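You operate a simulated robot arm through the tools that you are given. There is no shell and no other tool.

You are at the controls of a simulated robot arm. One attempt, no reset.

Task
Move the dividers to the red and yellow notches, lay the black belt between them and shut the belts drawer.

It is judged by the outcome, as a careful person would: the job done as asked, and still so three seconds after it is handed in. It fails if anything else is knocked over, pushed out of place, dropped, spilled or broken.

Robot
A 7-joint arm with a fingered hand, fixed in place. Base frame: the origin is at the foot of the arm, x ahead of it, y to its left, z up; the work surface is at about z = 636. Units: mm, degrees, N and s.
Its first joint turns from -166.0 to 166.0 degrees. Payload 3.7 kg.
The TCP is the grasp point between the finger pads, 25 mm short of the fingertips. In the tool frame z runs along the fingers and y along their closing line. The gripper opens to 88 mm. The gripper's body begins 29 mm behind the TCP. The gripper is a hand of 5 fingers: y runs from the thumb to the fingers, the wrist lies at [-13, -106, -174] in the tool frame, and closing takes about 1.5 s.
Orientation is that of the tool frame in the base frame, as [roll, pitch, yaw] about the fixed x, y, z axes, in that order (R = Rz(yaw) Ry(pitch) Rx(roll)). With the fingers straight down and the wrist toward the robot, the tool's x, y and z point along [0, 1, 0], [1, 0, 0] and [0, 0, -1] of the base frame.

Tools
- The arm moves only by the tool apply_moves. Its argument "motion" is a list of rows, each an object of numbers (a shift or turn left out is 0, a gripper value left out holds the last): "x", "y", "z": the shift along the base's x, y, z in units of 150 mm (1.0 is 150 mm); "rx", "ry", "rz": the turn, a rotation vector about the base's x, y, z in units of 60 degrees (1.0 is 60 degrees). In form: [{"x": .., "y": .., "z": .., "rx": .., "ry": .., "rz": ..}, ...]. A call has 1 to 20 rows; each row is the pose to reach, as a shift and turn from the pose commanded when the call began. "gripper" is the finger opening in mm, from 0 to 88, set as the call begins (left out, the last holds). A call with a number of a shift or a turn outside -1 to 1 is refused whole. Rows are played at 5 a second. More than 50 mm and 8.6 degrees between two rows, or a gripper value outside its range, and nothing of the call is played. Where a pose cannot be reached the arm comes as near as it can. A force on the tool above 40 N (or 10 N above the force at the start of the call, whichever is more), or a blocked arm, ends the call early, and 0.2 s more pass. Each finger travels about 108 mm/s and halts on what it meets, pressing with about 33 N; the grip force reading is that of the motor and also rises with nothing between the fingers. The clock runs only during rows and for 0.2 s after the last one: add rows that repeat a pose to give the fingers time. The reply holds the time, the measured pose of the TCP, the force on the tool along the base axes, the opening and the grip force, in the units named above and with some noise, with the torque about the TCP (base axes, N m) and any sound that the robot's microphone picked up.
- Cameras (640 x 400 px; columns grow to the right, rows downward): "scene" is fixed at [395.2, -658.6, 1391.6]; the picture's right is [0.99, -0.13, 0.00], its down [-0.05, -0.37, -0.93] and it looks along [0.12, 0.92, -0.37] (base axes); focal length 315 px, centre (320, 200). "wrist" rides on the gripper at [59, -79, -105] in the tool frame; the picture's right is [-0.73, 0.32, -0.61], its down [-0.62, -0.68, 0.38] and it looks along [-0.29, 0.66, 0.70] (tool axes); focal length 234 px, centre (320, 200). There is no depth. A picture from a camera that has moved, and an enlarged one, comes with that camera's place and axes in the base frame and with its lens. The place of the scene camera against the robot may be out by one fixed shift of up to 12 mm in any direction.
- get_image(camera): a new picture of that camera. It takes no simulated time.
- finger_targets(index, middle, ring, little, thumb_bend, thumb_turn): sets how far each is bent, from 0 (flat) to 100 (curled in); at 30 the hand is open as for a grip, at 70 the pads meet at the TCP. One left out holds its place. A second passes; each finger stops where it meets its share of the squeeze, and holds until it gets a number again. A gripper value or a shape takes the hand back. It gives what a move gives, with no picture; readings hold the bend of each and the force on index, middle, ring, little, thumb and palm. thumb_turn goes from beside the hand (0) to across from the fingers (100), as for a grip.
- set_grasp(shape): the hand has 5 fingers and takes this shape, open, in about a second: jaw (thumb against the fingers, like two jaws); tri (thumb and two fingers); tip (a fingertip pinch); poke (one finger out to press); point (the index stretched); flat (the hand flat); cup (the hand cupped); fist (a fist). The gripper value then closes the fingers along that shape, each until it touches; the sizes above hold for jaw. It gives what a move gives, with no picture.
- zoom(camera, box): a new picture of the part [left, top, right, bottom] of that camera's present view, enlarged. It takes no simulated time.
- sign_off(): hands the job in; it is judged then, once.

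Nothing tells you positions but the pictures and the camera data. Unless the task says otherwise, let go and move clear before handing in.

The tools are called after "Call:" as a command line: name --argument value ..., lists and objects as JSON in quotes. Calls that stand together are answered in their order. apply_moves: Moves the arm, as the interface text tells. Its arguments: {"type":"object","properties":{"motion":{"type":"array","items":{"type":"object","properties":{"x":{"type":"number"},"y":{"type":"number"},"z":{"type":"number"},"rx":{"type":"number"},"ry":{"type":"number"},"rz":{"type":"number"}}}},"gripper":{"type":"number"}},"required":["motion"]} The other tools are called the same way: set_grasp (shape) gives the hand a shape; finger_targets (index, middle, ring, little, thumb_bend, thumb_turn) moves the fingers one by one; get_image (camera) takes a picture; zoom (camera, box) takes an enlarged picture of a part of a camera's view; sign_off () hands the job in.

At the start:

```text
time: 0.0
ee_pos: [342.2, 521.9, 1173.2]
orientation: [179.8, 0.1, 89.5]
ft_force: [0.1, 0.3, -0.2]
ft_torque: [-0.01, 0.0, 0.0]
gripper_width: 87.6
gripper_force: 0.0
shape: jaw
bend: [30.0, 30.0, 30.0, 30.0, 30.0, 98.0]
finger forces: [0.0, 0.0, 0.0, 0.0, 0.1, 0.0]
```

scene: 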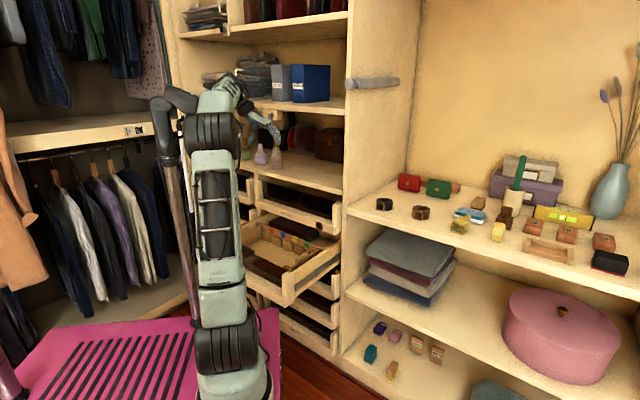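
wrist: 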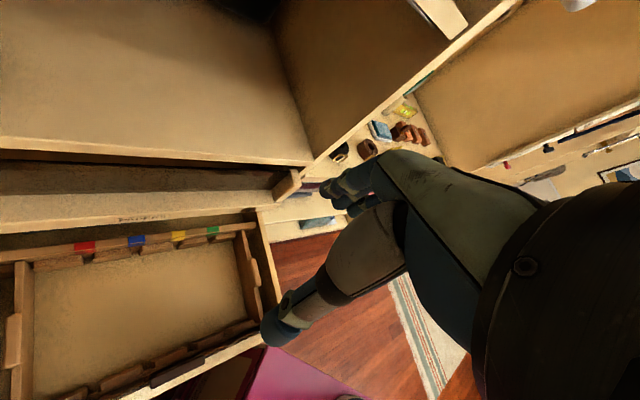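

I see a wardrobe with an open drawer left of the shelf, which has coloured notches along its far edge; the belts look to be on the shelf to the right. I'll zoom in to find the dividers, the notches and the black belt.

Call:
zoom --camera "scene" --box '[220, 160, 360, 320]'

Call:
zoom --camera "scene" --box '[340, 150, 640, 290]'

Call:
zoom --camera "wrist" --box '[0, 140, 300, 400]'

```text
2.50 times, centred on (290, 240) of scene
camera zoom: at [395.2, -658.6, 1391.6], right [0.99, -0.13, 0.0], down [-0.05, -0.37, -0.93], along [0.12, 0.92, -0.37], focal length 788 px, centre (395, 100)
```

zoom: 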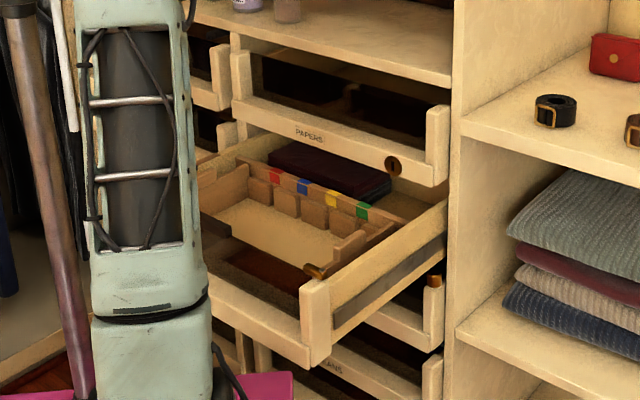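

```text
2.13 times, centred on (490, 220) of scene
camera zoom: at [395.2, -658.6, 1391.6], right [0.99, -0.13, 0.0], down [-0.05, -0.37, -0.93], along [0.12, 0.92, -0.37], focal length 672 px, centre (-43, 157)
```

zoom: 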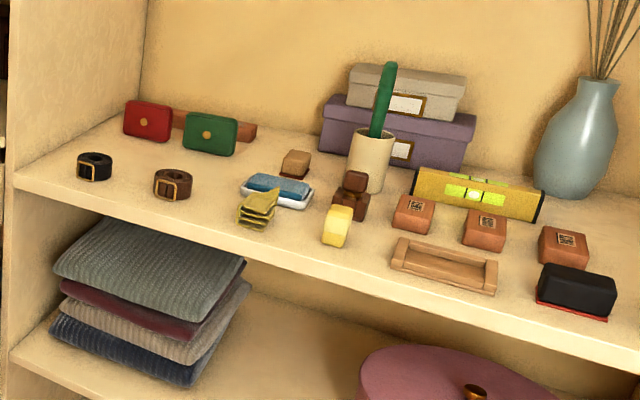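

```text
1.54 times, centred on (150, 270) of wrist
camera zoom: at [263.6, 581.4, 1279.6], right [0.32, -0.73, 0.61], down [-0.69, -0.62, -0.38], along [0.66, -0.3, -0.69], focal length 360 px, centre (582, 92)
```

zoom: 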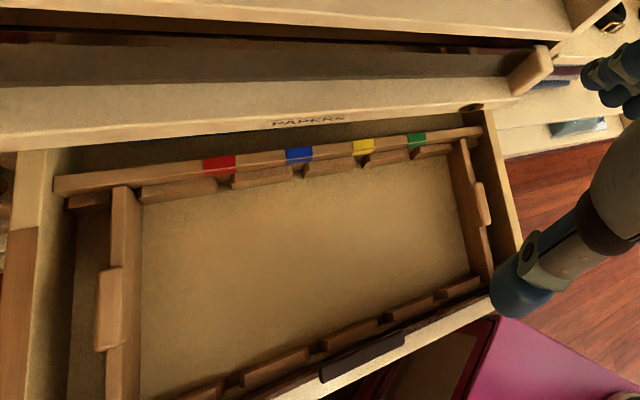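

The wardrobe stands at about 45° to the base axes. I place the notch rail near z≈697, with red near (345, 711) and green near (500, 553), and the black belt coil on the right shelf near (788, 441, 920). I'll zoom in further on these.

Call:
zoom --camera "wrist" --box '[0, 200, 140, 400]'

Call:
zoom --camera "wrist" --box '[130, 200, 290, 400]'

Call:
zoom --camera "scene" --box '[240, 210, 350, 310]'

Call:
zoom --camera "scene" --box '[350, 170, 450, 240]'

```text
2.00 times, centred on (70, 300) of wrist
camera zoom: at [263.6, 581.4, 1279.6], right [0.32, -0.73, 0.61], down [-0.69, -0.62, -0.38], along [0.66, -0.3, -0.69], focal length 468 px, centre (820, 0)
```

zoom: 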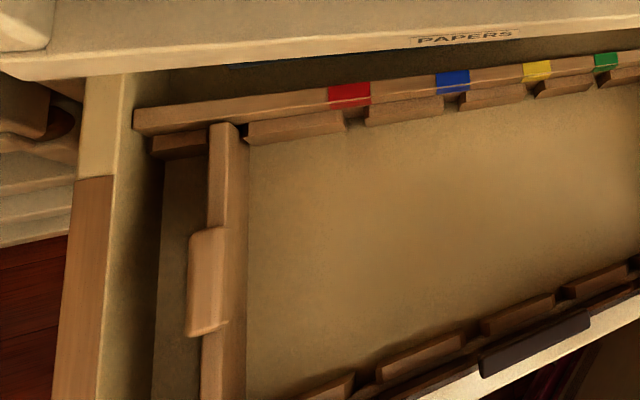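

```text
2.00 times, centred on (210, 300) of wrist
camera zoom: at [263.6, 581.4, 1279.6], right [0.32, -0.73, 0.61], down [-0.69, -0.62, -0.38], along [0.66, -0.3, -0.69], focal length 468 px, centre (540, 0)
```

zoom: 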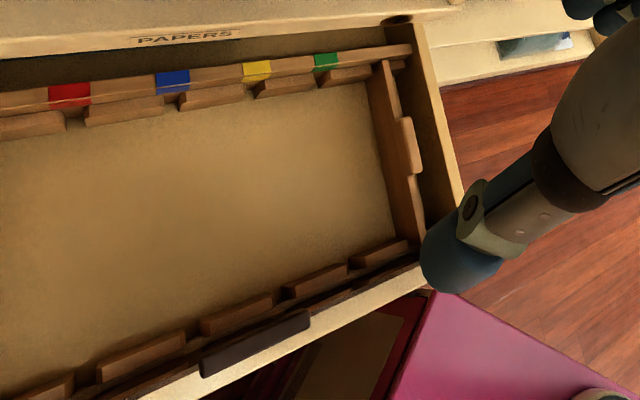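

```text
4.00 times, centred on (295, 260) of scene
camera zoom: at [395.2, -658.6, 1391.6], right [0.99, -0.13, 0.0], down [-0.05, -0.37, -0.93], along [0.12, 0.92, -0.37], focal length 1261 px, centre (420, -40)
```

zoom: 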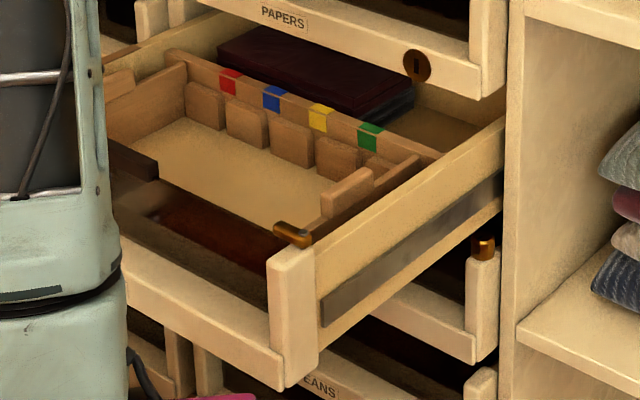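

```text
5.71 times, centred on (400, 205) of scene
camera zoom: at [395.2, -658.6, 1391.6], right [0.99, -0.13, 0.0], down [-0.05, -0.37, -0.93], along [0.12, 0.92, -0.37], focal length 1801 px, centre (-137, 171)
```

zoom: 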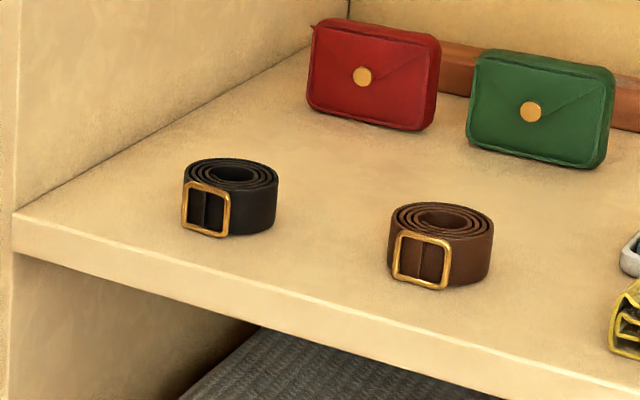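

The drawer holds a tray with two wooden dividers at the outer ends, each with a raised grip block. The coiled black belt lies on the right shelf, next to a brown one. I'll turn the hand to face the wardrobe squarely and get a better view.

Call:
apply_moves --motion '[{"rz": 0.125}, {"rz": 0.25}, {"rz": 0.375}, {"rz": 0.5}, {"rz": 0.625}, {"rz": 0.75}]'

Call:
get_image --camera "wrist"

Call:
get_image --camera "scene"

```text
time: 1.4
ee_pos: [342.2, 520.8, 1175.6]
orientation: [179.9, 0.1, 134.7]
ft_force: [0.5, -0.3, 0.4]
ft_torque: [0.04, 0.01, 0.0]
gripper_width: 87.9
gripper_force: 0.0
shape: jaw
bend: [30.0, 30.0, 30.0, 30.0, 30.0, 98.0]
finger forces: [0.1, 0.0, 0.0, 0.0, 0.0, 0.0]
```

```text
taken
camera wrist: at [243.7, 508.5, 1280.0], right [0.74, -0.29, 0.61], down [-0.04, -0.92, -0.38], along [0.67, 0.26, -0.69], focal length 234 px, centre (320, 200)
```

wrist: 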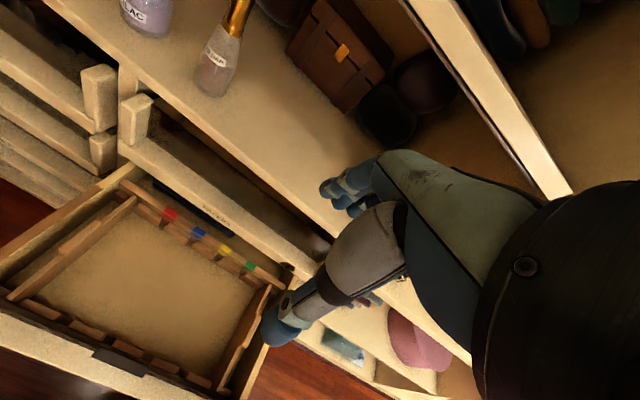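

```text
taken
```

scene: 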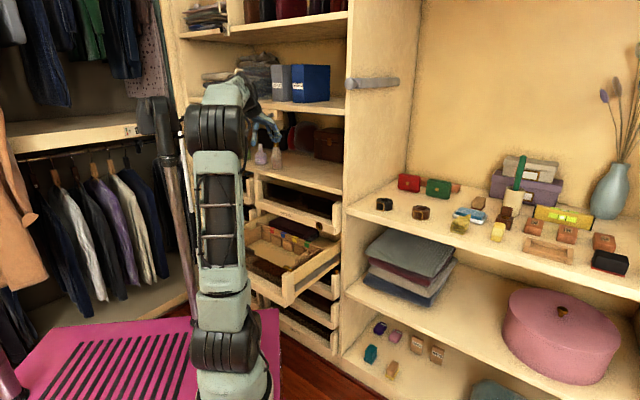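

Call:
zoom --camera "wrist" --box '[0, 160, 300, 400]'

Call:
zoom --camera "wrist" --box '[60, 0, 380, 200]'

Call:
zoom --camera "scene" --box '[230, 120, 350, 220]'

Call:
zoom --camera "scene" --box '[235, 210, 345, 320]'

```text
1.67 times, centred on (150, 280) of wrist
camera zoom: at [243.7, 508.5, 1280.0], right [0.74, -0.29, 0.61], down [-0.04, -0.92, -0.38], along [0.67, 0.26, -0.69], focal length 390 px, centre (603, 67)
```

zoom: 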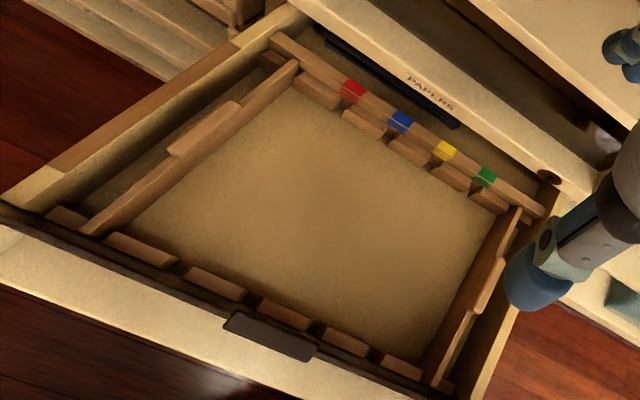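

```text
2.00 times, centred on (220, 100) of wrist
camera zoom: at [243.7, 508.5, 1280.0], right [0.74, -0.29, 0.61], down [-0.04, -0.92, -0.38], along [0.67, 0.26, -0.69], focal length 468 px, centre (520, 400)
```

zoom: 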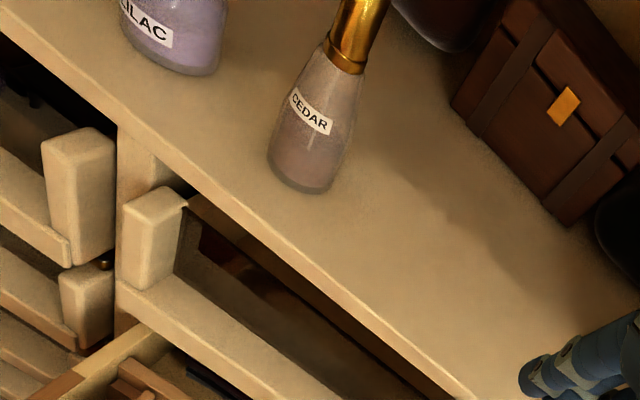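

```text
4.00 times, centred on (290, 170) of scene
camera zoom: at [395.2, -658.6, 1391.6], right [0.99, -0.13, 0.0], down [-0.05, -0.37, -0.93], along [0.12, 0.92, -0.37], focal length 1261 px, centre (440, 320)
```

zoom: 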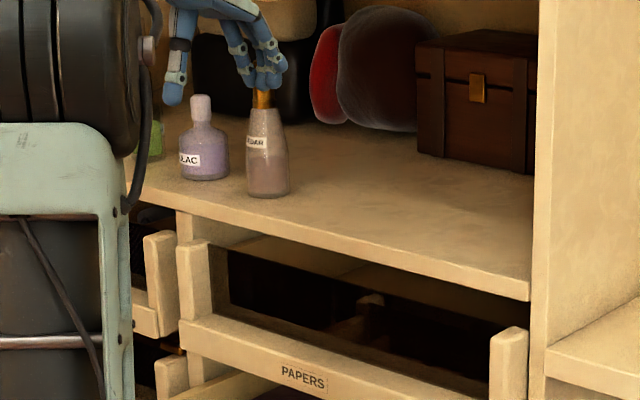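

```text
3.64 times, centred on (290, 265) of scene
camera zoom: at [395.2, -658.6, 1391.6], right [0.99, -0.13, 0.0], down [-0.05, -0.37, -0.93], along [0.12, 0.92, -0.37], focal length 1146 px, centre (429, -36)
```

zoom: 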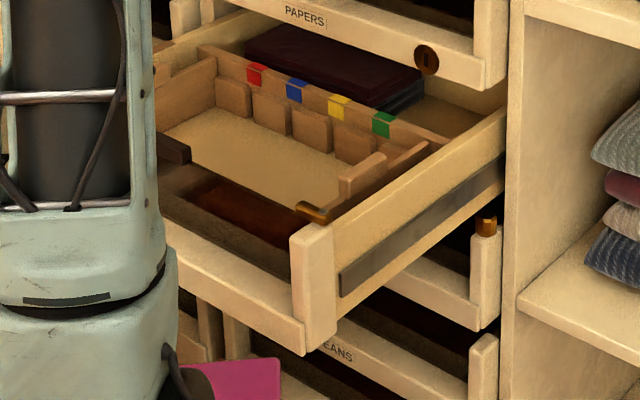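

The notches sit about 74 mm apart along the rail, and the PAPERS front is just behind it. The shelf above carries perfume bottles near its edge, so I have to keep clear of them. I'll check what's around the arm before planning paths.

Call:
zoom --camera "scene" --box '[100, 50, 300, 400]'

Call:
zoom --camera "scene" --box '[330, 50, 450, 130]'

```text
1.14 times, centred on (200, 225) of scene
camera zoom: at [395.2, -658.6, 1391.6], right [0.99, -0.13, 0.0], down [-0.05, -0.37, -0.93], along [0.12, 0.92, -0.37], focal length 360 px, centre (457, 171)
```

zoom: 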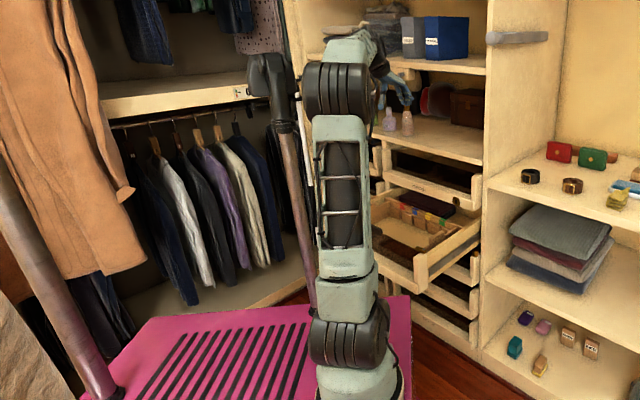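

```text
5.00 times, centred on (390, 90) of scene
camera zoom: at [395.2, -658.6, 1391.6], right [0.99, -0.13, 0.0], down [-0.05, -0.37, -0.93], along [0.12, 0.92, -0.37], focal length 1576 px, centre (-30, 750)
```

zoom: 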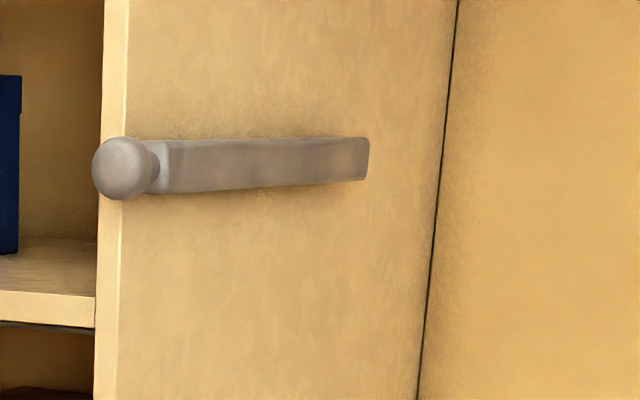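

The arm's base is cut off at the bottom of the scene picture, so I'll try a wide strip there to see how the arm stands.

Call:
zoom --camera "scene" --box '[0, 380, 640, 400]'

Call:
zoom --camera "wrist" --box '[0, 380, 640, 400]'

```text
1.00 times, centred on (320, 390) of scene (not enlarged: the box is as wide or as high as the picture)
camera zoom: at [395.2, -658.6, 1391.6], right [0.99, -0.13, 0.0], down [-0.05, -0.37, -0.93], along [0.12, 0.92, -0.37], focal length 315 px, centre (320, 10)
```

zoom: 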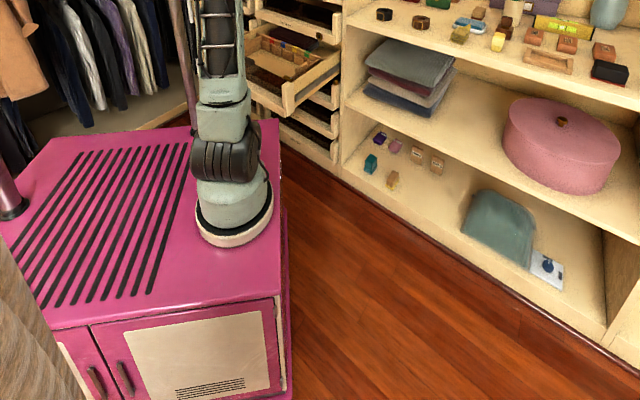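

```text
1.00 times, centred on (320, 390) of wrist (not enlarged: the box is as wide or as high as the picture)
camera zoom: at [243.7, 508.5, 1280.0], right [0.74, -0.29, 0.61], down [-0.04, -0.92, -0.38], along [0.67, 0.26, -0.69], focal length 234 px, centre (320, 10)
```

zoom: 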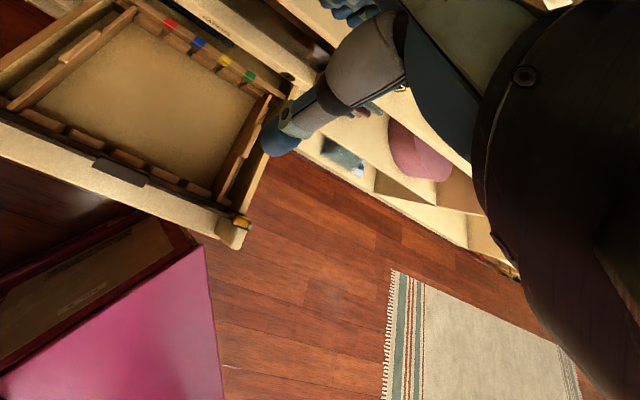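

The extended view shows the arm standing on a magenta cart. I'll turn the hand so it closes along the rail direction, with the wrist on the right, to grip the dividers by their raised blocks.

Call:
apply_moves --motion '[{"rz": 0.127}, {"rz": 0.254}, {"rz": 0.381}, {"rz": 0.508}, {"rz": 0.635}, {"rz": 0.761}]'

Call:
apply_moves --motion '[{"rz": 0.127}, {"rz": 0.254}, {"rz": 0.381}, {"rz": 0.508}, {"rz": 0.635}, {"rz": 0.761}]'

Call:
get_image --camera "wrist"

Call:
get_image --camera "scene"

```text
time: 2.8
ee_pos: [342.3, 520.9, 1172.4]
orientation: [179.9, 0.1, -179.9]
ft_force: [-0.4, 0.2, 0.1]
ft_torque: [0.02, -0.05, 0.02]
gripper_width: 87.7
gripper_force: 0.1
shape: jaw
bend: [30.0, 30.0, 30.0, 30.0, 30.0, 98.0]
finger forces: [0.0, 0.1, 0.1, 0.1, 0.0, 0.0]
```

```text
time: 4.2
ee_pos: [342.3, 520.8, 1173.0]
orientation: [179.9, 0.2, -134.1]
ft_force: [-0.1, 0.0, 0.5]
ft_torque: [0.01, -0.04, 0.04]
gripper_width: 87.6
gripper_force: 0.0
shape: jaw
bend: [30.0, 30.0, 30.0, 30.0, 30.0, 98.0]
finger forces: [0.0, 0.0, 0.0, 0.0, 0.0, 0.1]
```

```text
taken
camera wrist: at [357.7, 423.8, 1279.8], right [0.27, 0.74, 0.61], down [0.92, -0.02, -0.38], along [-0.27, 0.67, -0.69], focal length 234 px, centre (320, 200)
```

wrist: 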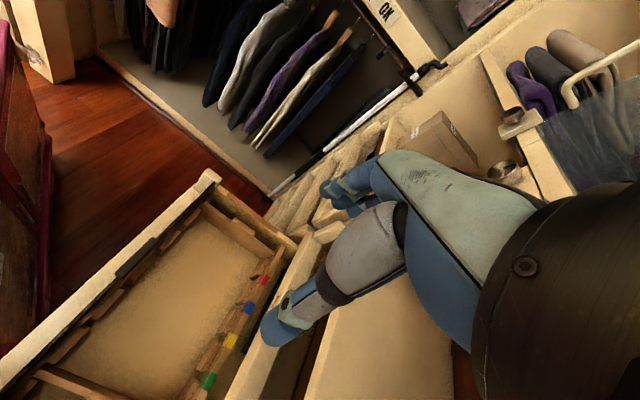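

```text
taken
```

scene: 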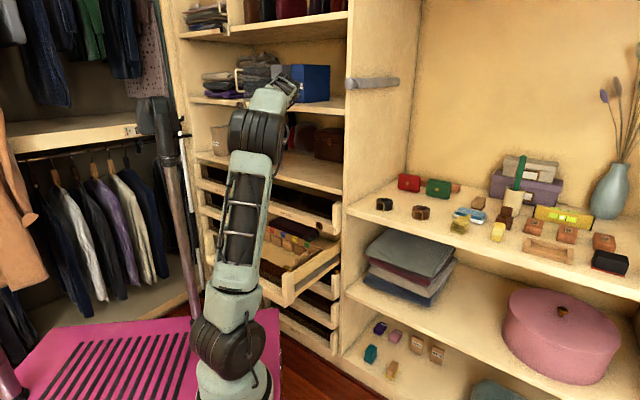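

Call:
apply_moves --motion '[{"x": -0.142, "y": 0.158, "z": -0.15}, {"x": -0.283, "y": 0.317, "z": -0.3}, {"x": -0.425, "y": 0.475, "z": -0.45}, {"x": -0.567, "y": 0.633, "z": -0.6}, {"x": -0.708, "y": 0.792, "z": -0.75}, {"x": -0.85, "y": 0.95, "z": -0.9}]'

Call:
get_image --camera "wrist"

Call:
get_image --camera "scene"

```text
time: 5.6
ee_pos: [214.6, 662.3, 1037.7]
orientation: [179.9, 0.2, -134.2]
ft_force: [0.4, -0.3, -0.4]
ft_torque: [0.04, 0.02, -0.01]
gripper_width: 87.8
gripper_force: 0.1
shape: jaw
bend: [30.0, 30.0, 30.0, 30.0, 30.0, 98.0]
finger forces: [0.0, 0.1, 0.0, 0.0, 0.0, 0.1]
```

```text
taken
camera wrist: at [229.8, 566.0, 1143.8], right [0.27, 0.74, 0.61], down [0.92, -0.03, -0.38], along [-0.27, 0.67, -0.69], focal length 234 px, centre (320, 200)
```

wrist: 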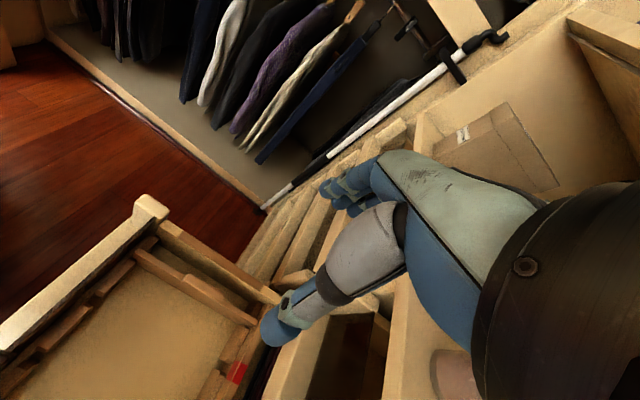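

```text
taken
```

scene: 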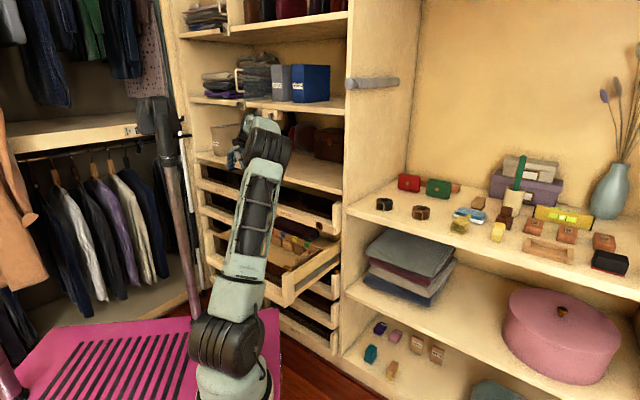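

Call:
apply_moves --motion '[{"x": -0.012, "y": 0.027, "z": -0.25}, {"x": -0.024, "y": 0.054, "z": -0.5}, {"x": -0.036, "y": 0.081, "z": -0.75}, {"x": -0.048, "y": 0.108, "z": -1.0}]' --gripper 50

Call:
get_image --camera "wrist"

Call:
get_image --camera "scene"

```text
time: 6.6
ee_pos: [206.5, 681.0, 887.3]
orientation: [179.8, 0.2, -134.1]
ft_force: [-0.1, 0.6, -0.1]
ft_torque: [-0.03, 0.02, -0.03]
gripper_width: 50.5
gripper_force: 0.1
shape: jaw
bend: [74.0, 42.0, 38.0, 44.0, 66.0, 100.0]
finger forces: [0.1, 0.0, 0.0, 0.0, 0.1, 0.0]
```

```text
taken
camera wrist: at [221.6, 583.9, 994.7], right [0.27, 0.74, 0.61], down [0.92, -0.03, -0.38], along [-0.27, 0.67, -0.69], focal length 234 px, centre (320, 200)
```

wrist: 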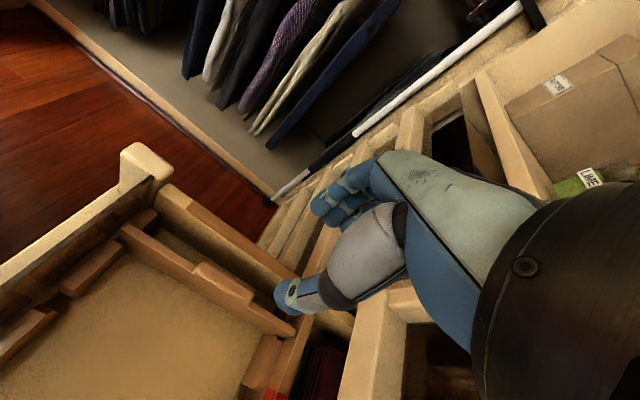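

```text
taken
```

scene: 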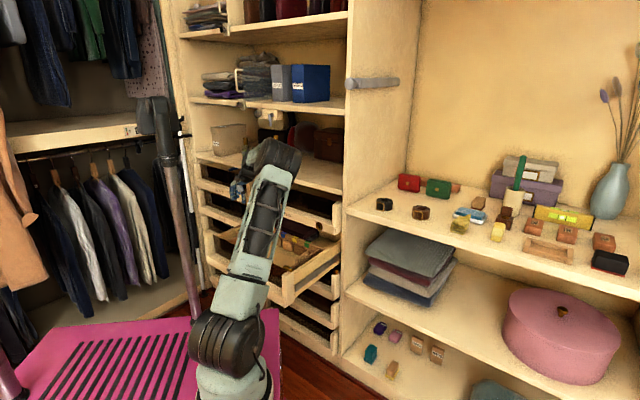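

Call:
zoom --camera "wrist" --box '[100, 140, 420, 360]'

Call:
zoom --camera "scene" --box '[200, 130, 350, 230]'

```text
1.82 times, centred on (260, 250) of wrist
camera zoom: at [221.6, 583.9, 994.7], right [0.27, 0.74, 0.61], down [0.92, -0.03, -0.38], along [-0.27, 0.67, -0.69], focal length 426 px, centre (429, 109)
```

zoom: 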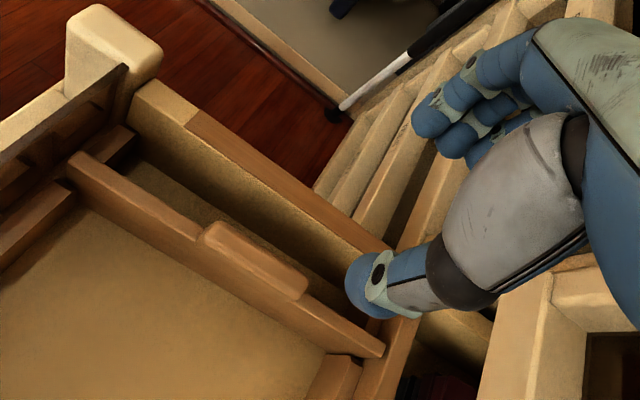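

```text
4.00 times, centred on (275, 180) of scene
camera zoom: at [395.2, -658.6, 1391.6], right [0.99, -0.13, 0.0], down [-0.05, -0.37, -0.93], along [0.12, 0.92, -0.37], focal length 1261 px, centre (500, 280)
```

zoom: 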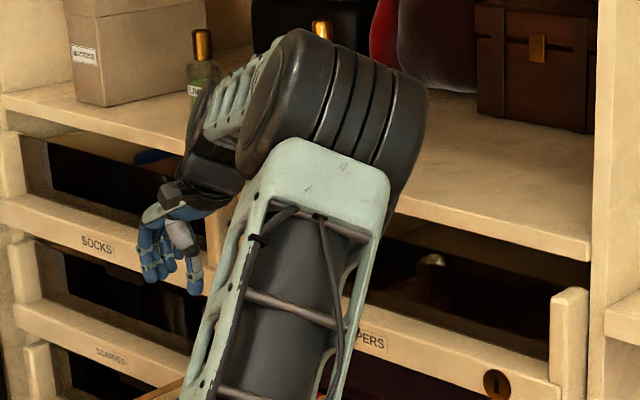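

Call:
apply_moves --motion '[{"x": 0.005, "y": -0.01, "z": -0.25}, {"x": 0.01, "y": -0.02, "z": -0.5}, {"x": 0.012, "y": -0.025, "z": -0.78}, {"x": 0.012, "y": -0.025, "z": -0.78}, {"x": 0.012, "y": -0.025, "z": -0.78}]'

Call:
get_image --camera "wrist"

Call:
zoom --camera "wrist" --box '[140, 170, 400, 340]'

Call:
zoom --camera "scene" --box '[200, 160, 350, 260]'

```text
time: 7.8
ee_pos: [210.2, 676.6, 770.6]
orientation: [179.9, 0.1, -134.2]
ft_force: [0.6, -0.3, 0.9]
ft_torque: [-0.03, -0.02, 0.02]
gripper_width: 50.5
gripper_force: 0.0
shape: jaw
bend: [74.0, 42.0, 38.0, 43.0, 66.0, 100.0]
finger forces: [0.0, 0.0, 0.0, 0.0, 0.1, 0.0]
```

```text
taken
camera wrist: at [225.5, 579.5, 877.2], right [0.27, 0.74, 0.61], down [0.92, -0.03, -0.38], along [-0.27, 0.67, -0.69], focal length 234 px, centre (320, 200)
```

wrist: 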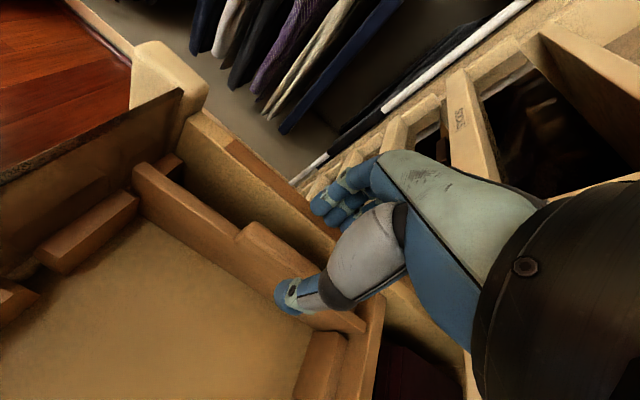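

```text
2.35 times, centred on (270, 255) of wrist
camera zoom: at [225.5, 579.5, 877.2], right [0.27, 0.74, 0.61], down [0.92, -0.03, -0.38], along [-0.27, 0.67, -0.69], focal length 551 px, centre (438, 71)
```

zoom: 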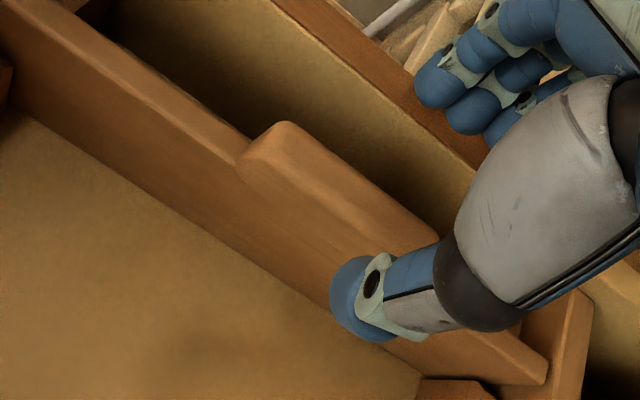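

```text
4.00 times, centred on (275, 210) of scene
camera zoom: at [395.2, -658.6, 1391.6], right [0.99, -0.13, 0.0], down [-0.05, -0.37, -0.93], along [0.12, 0.92, -0.37], focal length 1261 px, centre (500, 160)
```

zoom: 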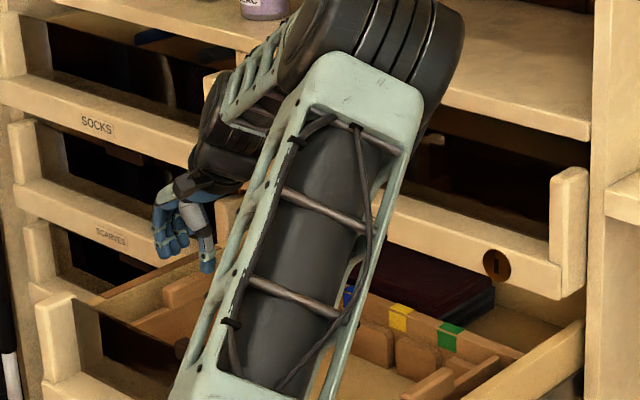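

The TCP is lined up over the left divider's grip block. The left wall is only about 40 mm away, so I'll narrow the opening before going down.

Call:
apply_moves --motion '[{"z": -0.05}, {"z": -0.1}, {"z": -0.1}, {"z": -0.1}, {"z": -0.1}]' --gripper 36

Call:
zoom --camera "wrist" --box '[140, 170, 400, 340]'

```text
time: 9.0
ee_pos: [209.4, 676.0, 755.8]
orientation: [179.8, 0.1, -134.2]
ft_force: [0.3, -0.8, -0.3]
ft_torque: [0.01, -0.01, 0.01]
gripper_width: 36.5
gripper_force: 0.1
shape: jaw
bend: [74.0, 48.0, 45.0, 43.0, 72.0, 100.0]
finger forces: [0.0, 0.0, 0.0, 0.0, 0.0, 0.0]
```

```text
2.35 times, centred on (270, 255) of wrist
camera zoom: at [225.2, 579.5, 862.9], right [0.27, 0.74, 0.61], down [0.92, -0.03, -0.38], along [-0.27, 0.67, -0.69], focal length 551 px, centre (438, 71)
```

zoom: 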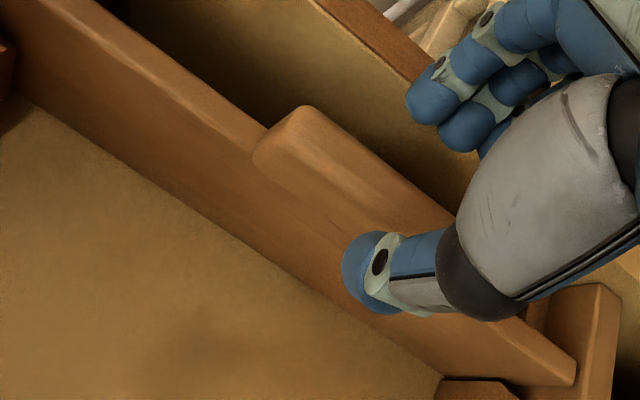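

Call:
apply_moves --motion '[{"z": -0.06}, {"z": -0.12}, {"z": -0.18}, {"z": -0.2}, {"z": -0.2}]'

Call:
zoom --camera "wrist" --box '[140, 170, 400, 340]'

```text
time: 9.8
ee_pos: [208.8, 681.4, 739.1]
orientation: [179.1, 0.7, -134.4]
ft_force: [0.5, -2.1, 15.6]
ft_torque: [0.37, 0.24, 0.03]
gripper_width: 35.9
gripper_force: 0.1
shape: jaw
bend: [74.0, 50.0, 45.0, 43.0, 72.0, 100.0]
finger forces: [0.0, 15.4, 0.1, 0.0, 0.0, 0.0]
stopped in row 4: the force on the tool passed its limit at 46 N (the readings are from after the stop); the commanded pose is now the measured one
```

```text
2.35 times, centred on (270, 255) of wrist
camera zoom: at [223.7, 581.6, 844.1], right [0.28, 0.73, 0.62], down [0.92, -0.02, -0.39], along [-0.27, 0.68, -0.68], focal length 551 px, centre (438, 71)
```

zoom: 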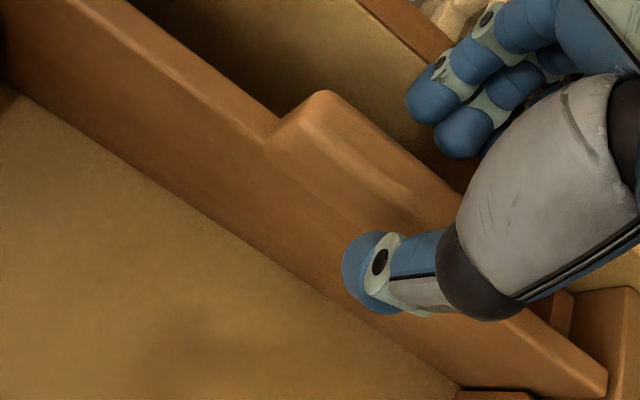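

Contact on the middle finger at TCP z≈739, which is higher than expected. I'll back off and look at how the fingers are actually shaped.

Call:
apply_moves --motion '[{"z": 0.1, "y": -0.015}, {"z": 0.25, "y": -0.03}, {"z": 0.4, "y": -0.03}]'

Call:
zoom --camera "scene" --box '[215, 180, 275, 230]'

Call:
zoom --camera "wrist" --box '[240, 140, 440, 320]'

```text
time: 10.6
ee_pos: [207.9, 673.9, 796.5]
orientation: [179.4, 0.5, -134.3]
ft_force: [0.4, 0.2, -0.8]
ft_torque: [-0.02, -0.02, 0.03]
gripper_width: 36.5
gripper_force: 0.0
shape: jaw
bend: [74.0, 48.0, 45.0, 43.0, 72.0, 100.0]
finger forces: [0.0, 0.1, 0.0, 0.0, 0.0, 0.0]
```

```text
8.00 times, centred on (245, 205) of scene
camera zoom: at [395.2, -658.6, 1391.6], right [0.99, -0.13, 0.0], down [-0.05, -0.37, -0.93], along [0.12, 0.92, -0.37], focal length 2522 px, centre (920, 160)
```

zoom: 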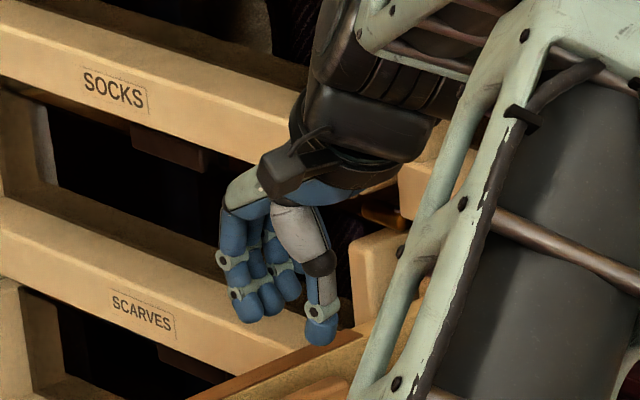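

```text
2.22 times, centred on (340, 230) of wrist
camera zoom: at [224.4, 576.0, 901.6], right [0.28, 0.74, 0.62], down [0.92, -0.02, -0.38], along [-0.27, 0.68, -0.69], focal length 520 px, centre (276, 133)
```

zoom: 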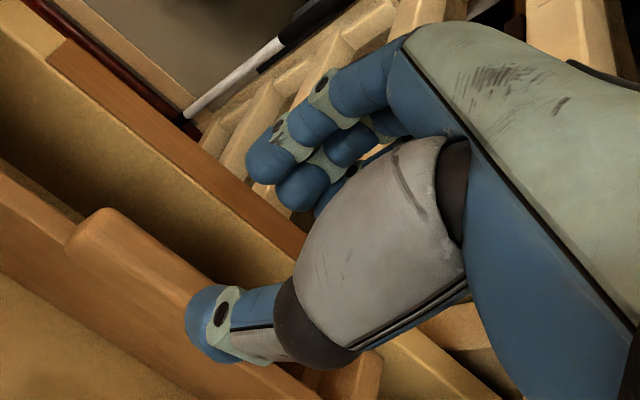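

Call:
finger_targets --index 45

Call:
zoom --camera "wrist" --box '[240, 140, 440, 320]'

Call:
zoom --camera "scene" --box '[215, 180, 275, 230]'

```text
time: 11.6
ee_pos: [208.6, 674.2, 797.6]
orientation: [179.4, 0.5, -134.3]
ft_force: [-0.8, -0.8, 0.9]
ft_torque: [-0.03, 0.04, 0.0]
gripper_width: 43.1
gripper_force: 0.1
shape: fingers
bend: [45.0, 48.0, 45.0, 43.0, 72.0, 100.0]
finger forces: [0.1, 0.0, 0.1, 0.0, 0.0, 0.0]
```

```text
2.22 times, centred on (340, 230) of wrist
camera zoom: at [224.2, 576.1, 901.8], right [0.28, 0.74, 0.62], down [0.92, -0.02, -0.38], along [-0.27, 0.68, -0.69], focal length 520 px, centre (276, 133)
```

zoom: 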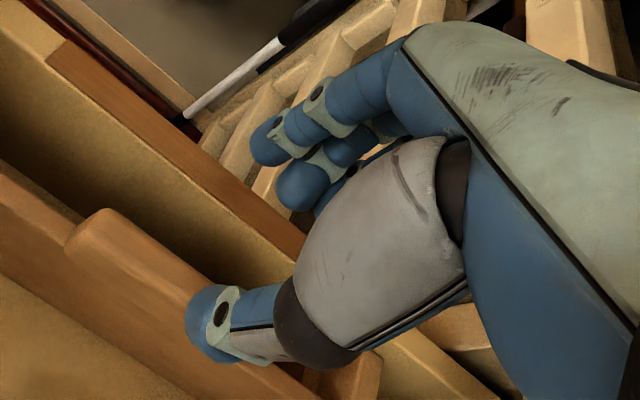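

```text
8.00 times, centred on (245, 205) of scene
camera zoom: at [395.2, -658.6, 1391.6], right [0.99, -0.13, 0.0], down [-0.05, -0.37, -0.93], along [0.12, 0.92, -0.37], focal length 2522 px, centre (920, 160)
```

zoom: 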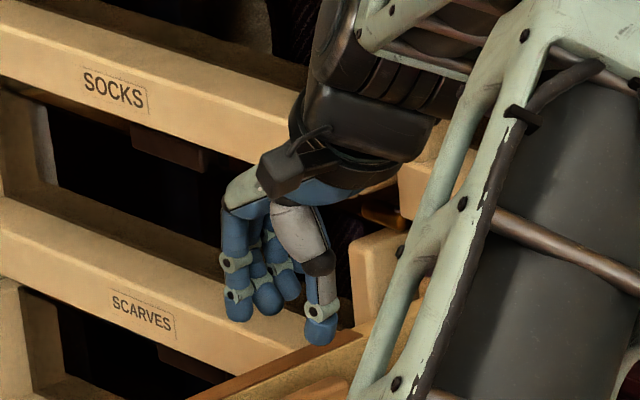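

The torque puts the contact 30 mm toward the fingers, so the middle fingertip landed on the top of the drawer's left wall (u≈-354). The grip block also sits higher and further right than I thought, with its top at about z=730 and centre at u≈-314. I'll correct the tilt, shift right and look again.

Call:
apply_moves --motion '[{"x": 0.023, "y": -0.012, "rx": -0.006, "rz": 0.003}, {"x": 0.047, "y": -0.025, "rx": -0.0129, "ry": -0.0013, "rz": 0.005}, {"x": 0.047, "y": -0.025, "rx": -0.0129, "ry": -0.0013, "rz": 0.005}, {"x": 0.047, "y": -0.025, "rx": -0.0129, "ry": -0.0013, "rz": 0.005}, {"x": 0.047, "y": -0.025, "rx": -0.0129, "ry": -0.0013, "rz": 0.005}]' --gripper 36

Call:
get_image --camera "wrist"

Call:
zoom --camera "wrist" --box '[140, 170, 400, 340]'

```text
time: 12.8
ee_pos: [216.7, 671.8, 796.6]
orientation: [180.0, 0.0, -133.9]
ft_force: [-0.6, 0.9, -0.5]
ft_torque: [-0.03, 0.01, 0.01]
gripper_width: 36.1
gripper_force: 0.0
shape: jaw
bend: [74.0, 48.0, 45.0, 43.0, 72.0, 100.0]
finger forces: [0.0, 0.1, 0.0, 0.0, 0.0, 0.0]
```

```text
taken
camera wrist: at [231.3, 574.4, 903.3], right [0.27, 0.75, 0.61], down [0.92, -0.02, -0.38], along [-0.27, 0.67, -0.7], focal length 234 px, centre (320, 200)
```

wrist: 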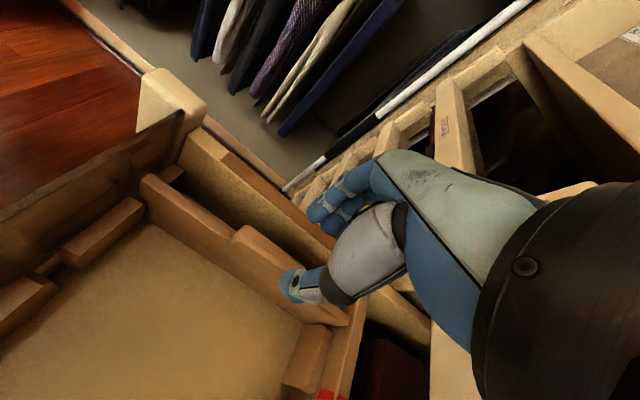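

```text
2.35 times, centred on (270, 255) of wrist
camera zoom: at [231.3, 574.4, 903.3], right [0.27, 0.75, 0.61], down [0.92, -0.02, -0.38], along [-0.27, 0.67, -0.7], focal length 551 px, centre (438, 71)
```

zoom: 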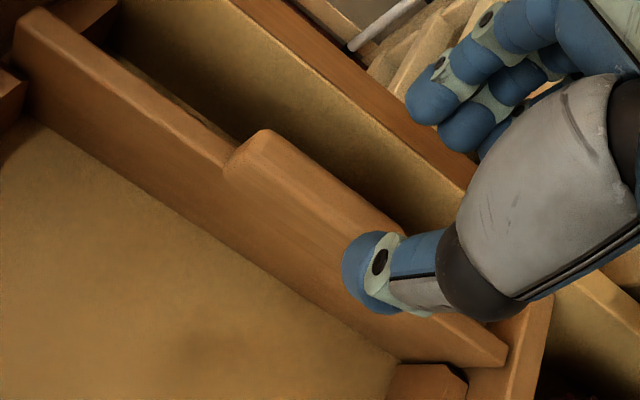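

Call:
apply_moves --motion '[{"z": -0.1, "rz": -0.005}, {"z": -0.2, "rz": -0.01}, {"z": -0.3, "rz": -0.01}, {"z": -0.36, "rz": -0.01}, {"z": -0.42, "rz": -0.01}, {"z": -0.47, "rz": -0.01}, {"z": -0.51, "rz": -0.01}, {"z": -0.55, "rz": -0.01}, {"z": -0.55, "rz": -0.01}]'

Call:
zoom --camera "wrist" --box '[140, 170, 400, 340]'

```text
time: 14.8
ee_pos: [215.3, 671.1, 717.2]
orientation: [179.8, 0.3, -134.7]
ft_force: [13.7, -14.0, 27.6]
ft_torque: [1.15, 0.86, -0.19]
gripper_width: 33.5
gripper_force: 0.0
shape: jaw
bend: [74.0, 54.0, 45.0, 43.0, 72.0, 100.0]
finger forces: [0.0, 33.1, 0.0, 0.0, 0.1, 0.0]
```

```text
2.35 times, centred on (270, 255) of wrist
camera zoom: at [231.1, 574.7, 823.0], right [0.28, 0.74, 0.61], down [0.92, -0.03, -0.38], along [-0.26, 0.67, -0.69], focal length 551 px, centre (438, 71)
```

zoom: 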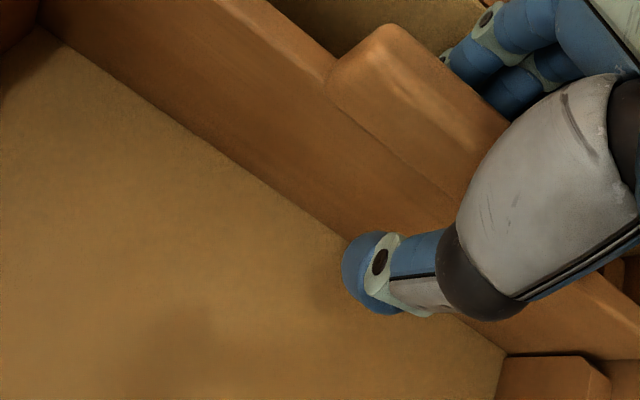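

The finger flares outward and is touching the wall edge at z≈722. I'll raise so that only the fingertips span the block, then close.

Call:
apply_moves --motion '[{"z": 0.06}, {"z": 0.12}, {"z": 0.12}]'

Call:
zoom --camera "wrist" --box '[140, 170, 400, 340]'

```text
time: 15.6
ee_pos: [215.9, 671.1, 733.6]
orientation: [180.0, 0.0, -134.6]
ft_force: [-0.9, -0.2, 0.0]
ft_torque: [-0.01, 0.0, -0.01]
gripper_width: 36.1
gripper_force: 0.1
shape: jaw
bend: [74.0, 48.0, 45.0, 43.0, 72.0, 100.0]
finger forces: [0.1, 0.1, 0.0, 0.0, 0.0, 0.0]
```

```text
2.35 times, centred on (270, 255) of wrist
camera zoom: at [230.5, 574.0, 839.7], right [0.28, 0.74, 0.61], down [0.92, -0.03, -0.38], along [-0.26, 0.67, -0.7], focal length 551 px, centre (438, 71)
```

zoom: 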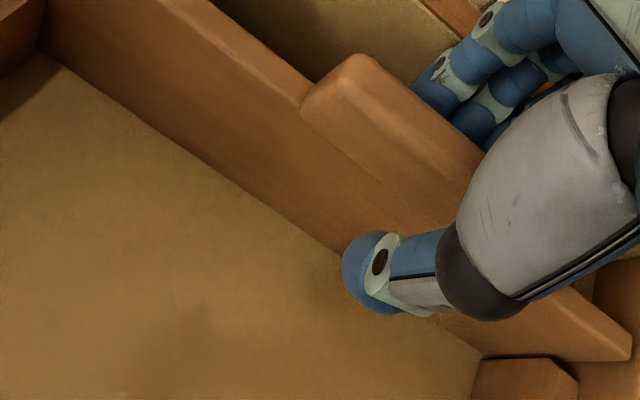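

No contact now: the fingertips are left of the block below its top, and the thumb is on the right. I'll close.

Call:
apply_moves --motion '[{"z": 0}, {"z": 0}, {"z": 0}, {"z": 0}, {"z": 0}, {"z": 0}, {"z": 0}, {"z": 0}]' --gripper 4

Call:
zoom --camera "wrist" --box '[140, 170, 400, 340]'

```text
time: 17.4
ee_pos: [215.7, 670.5, 733.2]
orientation: [180.0, 0.0, -134.5]
ft_force: [-3.7, 2.9, 0.3]
ft_torque: [0.1, 0.15, 0.13]
gripper_width: 7.5
gripper_force: 33.1
shape: jaw
bend: [71.0, 63.0, 62.0, 70.0, 72.0, 100.0]
finger forces: [18.4, 10.7, 5.4, 0.2, 29.8, 0.0]
```

```text
2.35 times, centred on (270, 255) of wrist
camera zoom: at [230.7, 574.0, 839.8], right [0.28, 0.74, 0.61], down [0.92, -0.03, -0.38], along [-0.26, 0.67, -0.7], focal length 551 px, centre (438, 71)
```

zoom: 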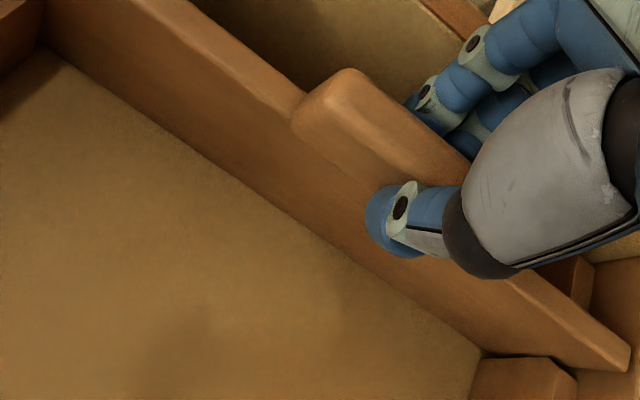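

Gripped, with index, middle and ring against the thumb at about 30 N. Lifting straight up now.

Call:
apply_moves --motion '[{"z": 0.04}, {"z": 0.08}, {"z": 0.14}, {"z": 0.2}, {"z": 0.28}, {"z": 0.36}, {"z": 0.44}, {"z": 0.52}, {"z": 0.6}, {"z": 0.6}]'

Call:
get_image --camera "wrist"

Call:
zoom --camera "scene" --box '[200, 160, 350, 300]'

```text
time: 19.6
ee_pos: [215.3, 670.7, 824.4]
orientation: [179.9, 0.1, -134.6]
ft_force: [0.1, 0.4, -0.9]
ft_torque: [-0.04, -0.07, -0.02]
gripper_width: 7.2
gripper_force: 33.1
shape: jaw
bend: [71.0, 66.0, 70.0, 70.0, 74.0, 99.0]
finger forces: [21.8, 6.6, 2.8, 0.1, 31.4, 0.1]
```

```text
taken
camera wrist: at [230.8, 574.4, 930.3], right [0.28, 0.74, 0.61], down [0.92, -0.03, -0.38], along [-0.26, 0.67, -0.7], focal length 234 px, centre (320, 200)
```

wrist: 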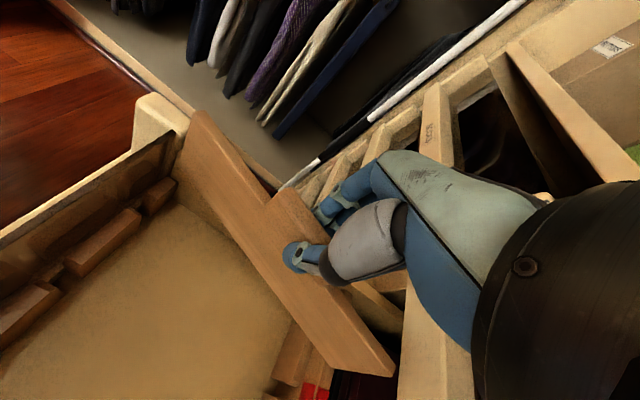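

```text
2.86 times, centred on (275, 230) of scene
camera zoom: at [395.2, -658.6, 1391.6], right [0.99, -0.13, 0.0], down [-0.05, -0.37, -0.93], along [0.12, 0.92, -0.37], focal length 901 px, centre (449, 114)
```

zoom: 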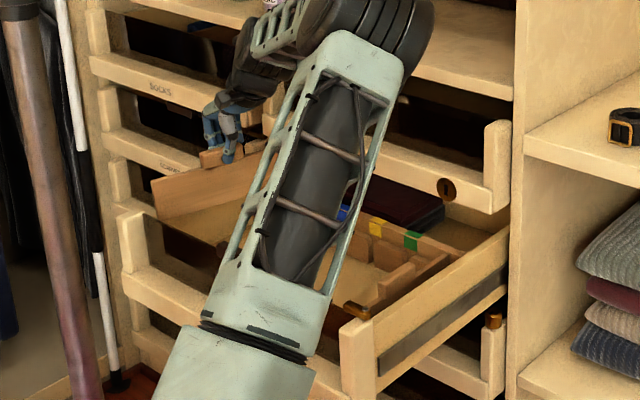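

Call:
zoom --camera "scene" --box '[205, 185, 285, 245]'

Call:
zoom --camera "wrist" --box '[140, 80, 460, 400]'

```text
6.67 times, centred on (245, 215) of scene
camera zoom: at [395.2, -658.6, 1391.6], right [0.99, -0.13, 0.0], down [-0.05, -0.37, -0.93], along [0.12, 0.92, -0.37], focal length 2102 px, centre (820, 100)
```

zoom: 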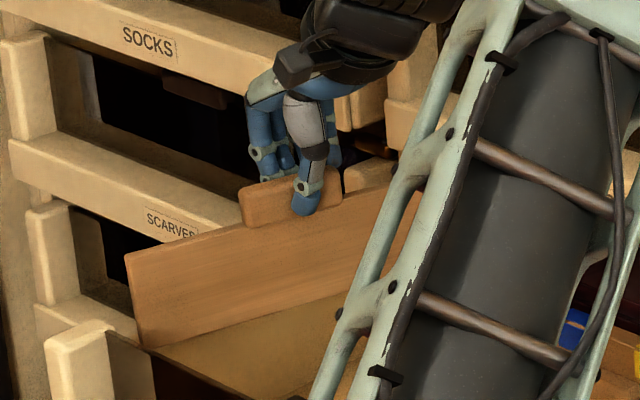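

```text
1.25 times, centred on (300, 240) of wrist
camera zoom: at [230.8, 574.4, 930.3], right [0.28, 0.74, 0.61], down [0.92, -0.03, -0.38], along [-0.26, 0.67, -0.7], focal length 293 px, centre (345, 150)
```

zoom: 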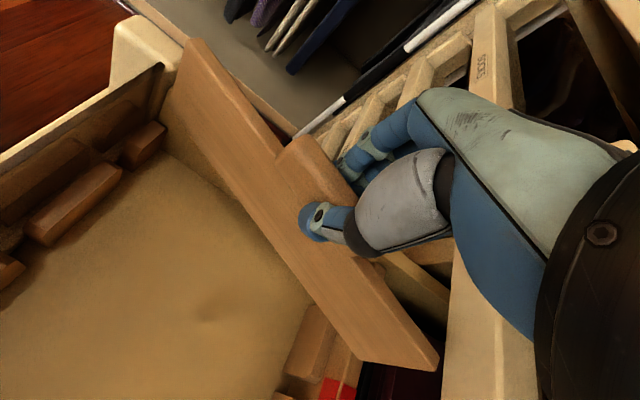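

The divider is out, but it has swung about 18° in yaw within the grip, with the front end to the left. I'll carry it toward the red notch, turn the hand to compensate, and then check alignment.

Call:
apply_moves --motion '[{"x": 0.088, "y": -0.087, "rz": 0.0}, {"x": 0.176, "y": -0.173, "rz": 0.07}, {"x": 0.264, "y": -0.26, "rz": 0.14}, {"x": 0.351, "y": -0.346, "rz": 0.21}, {"x": 0.351, "y": -0.346, "rz": 0.28}, {"x": 0.351, "y": -0.346, "rz": 0.28}]'

Call:
get_image --camera "wrist"

Call:
zoom --camera "scene" --box '[205, 165, 345, 275]'

```text
time: 21.0
ee_pos: [269.5, 619.0, 820.5]
orientation: [-180.0, 0.1, -117.6]
ft_force: [-0.3, -0.7, -0.6]
ft_torque: [-0.03, 0.0, 0.04]
gripper_width: 7.0
gripper_force: 32.9
shape: jaw
bend: [71.0, 66.0, 70.0, 70.0, 74.0, 98.0]
finger forces: [23.3, 5.9, 1.9, 0.1, 31.1, 0.0]
```

```text
taken
camera wrist: at [311.2, 531.4, 928.3], right [0.05, 0.79, 0.61], down [0.89, 0.24, -0.38], along [-0.45, 0.56, -0.7], focal length 234 px, centre (320, 200)
```

wrist: 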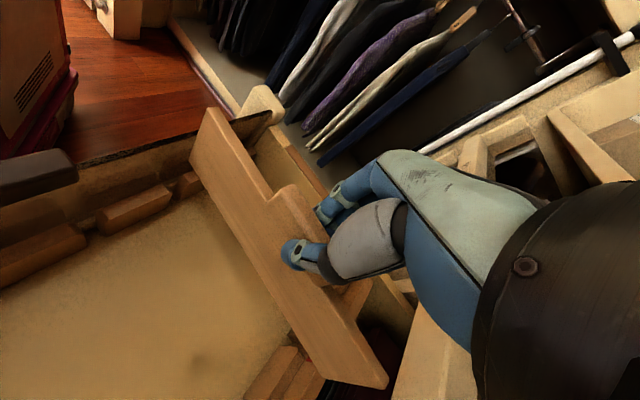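

```text
3.64 times, centred on (275, 220) of scene
camera zoom: at [395.2, -658.6, 1391.6], right [0.99, -0.13, 0.0], down [-0.05, -0.37, -0.93], along [0.12, 0.92, -0.37], focal length 1146 px, centre (484, 127)
```

zoom: 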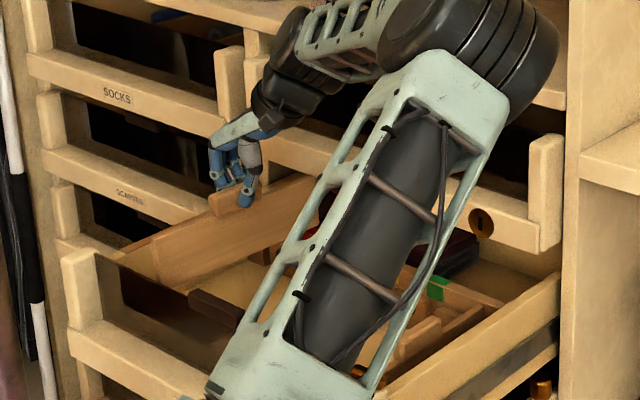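

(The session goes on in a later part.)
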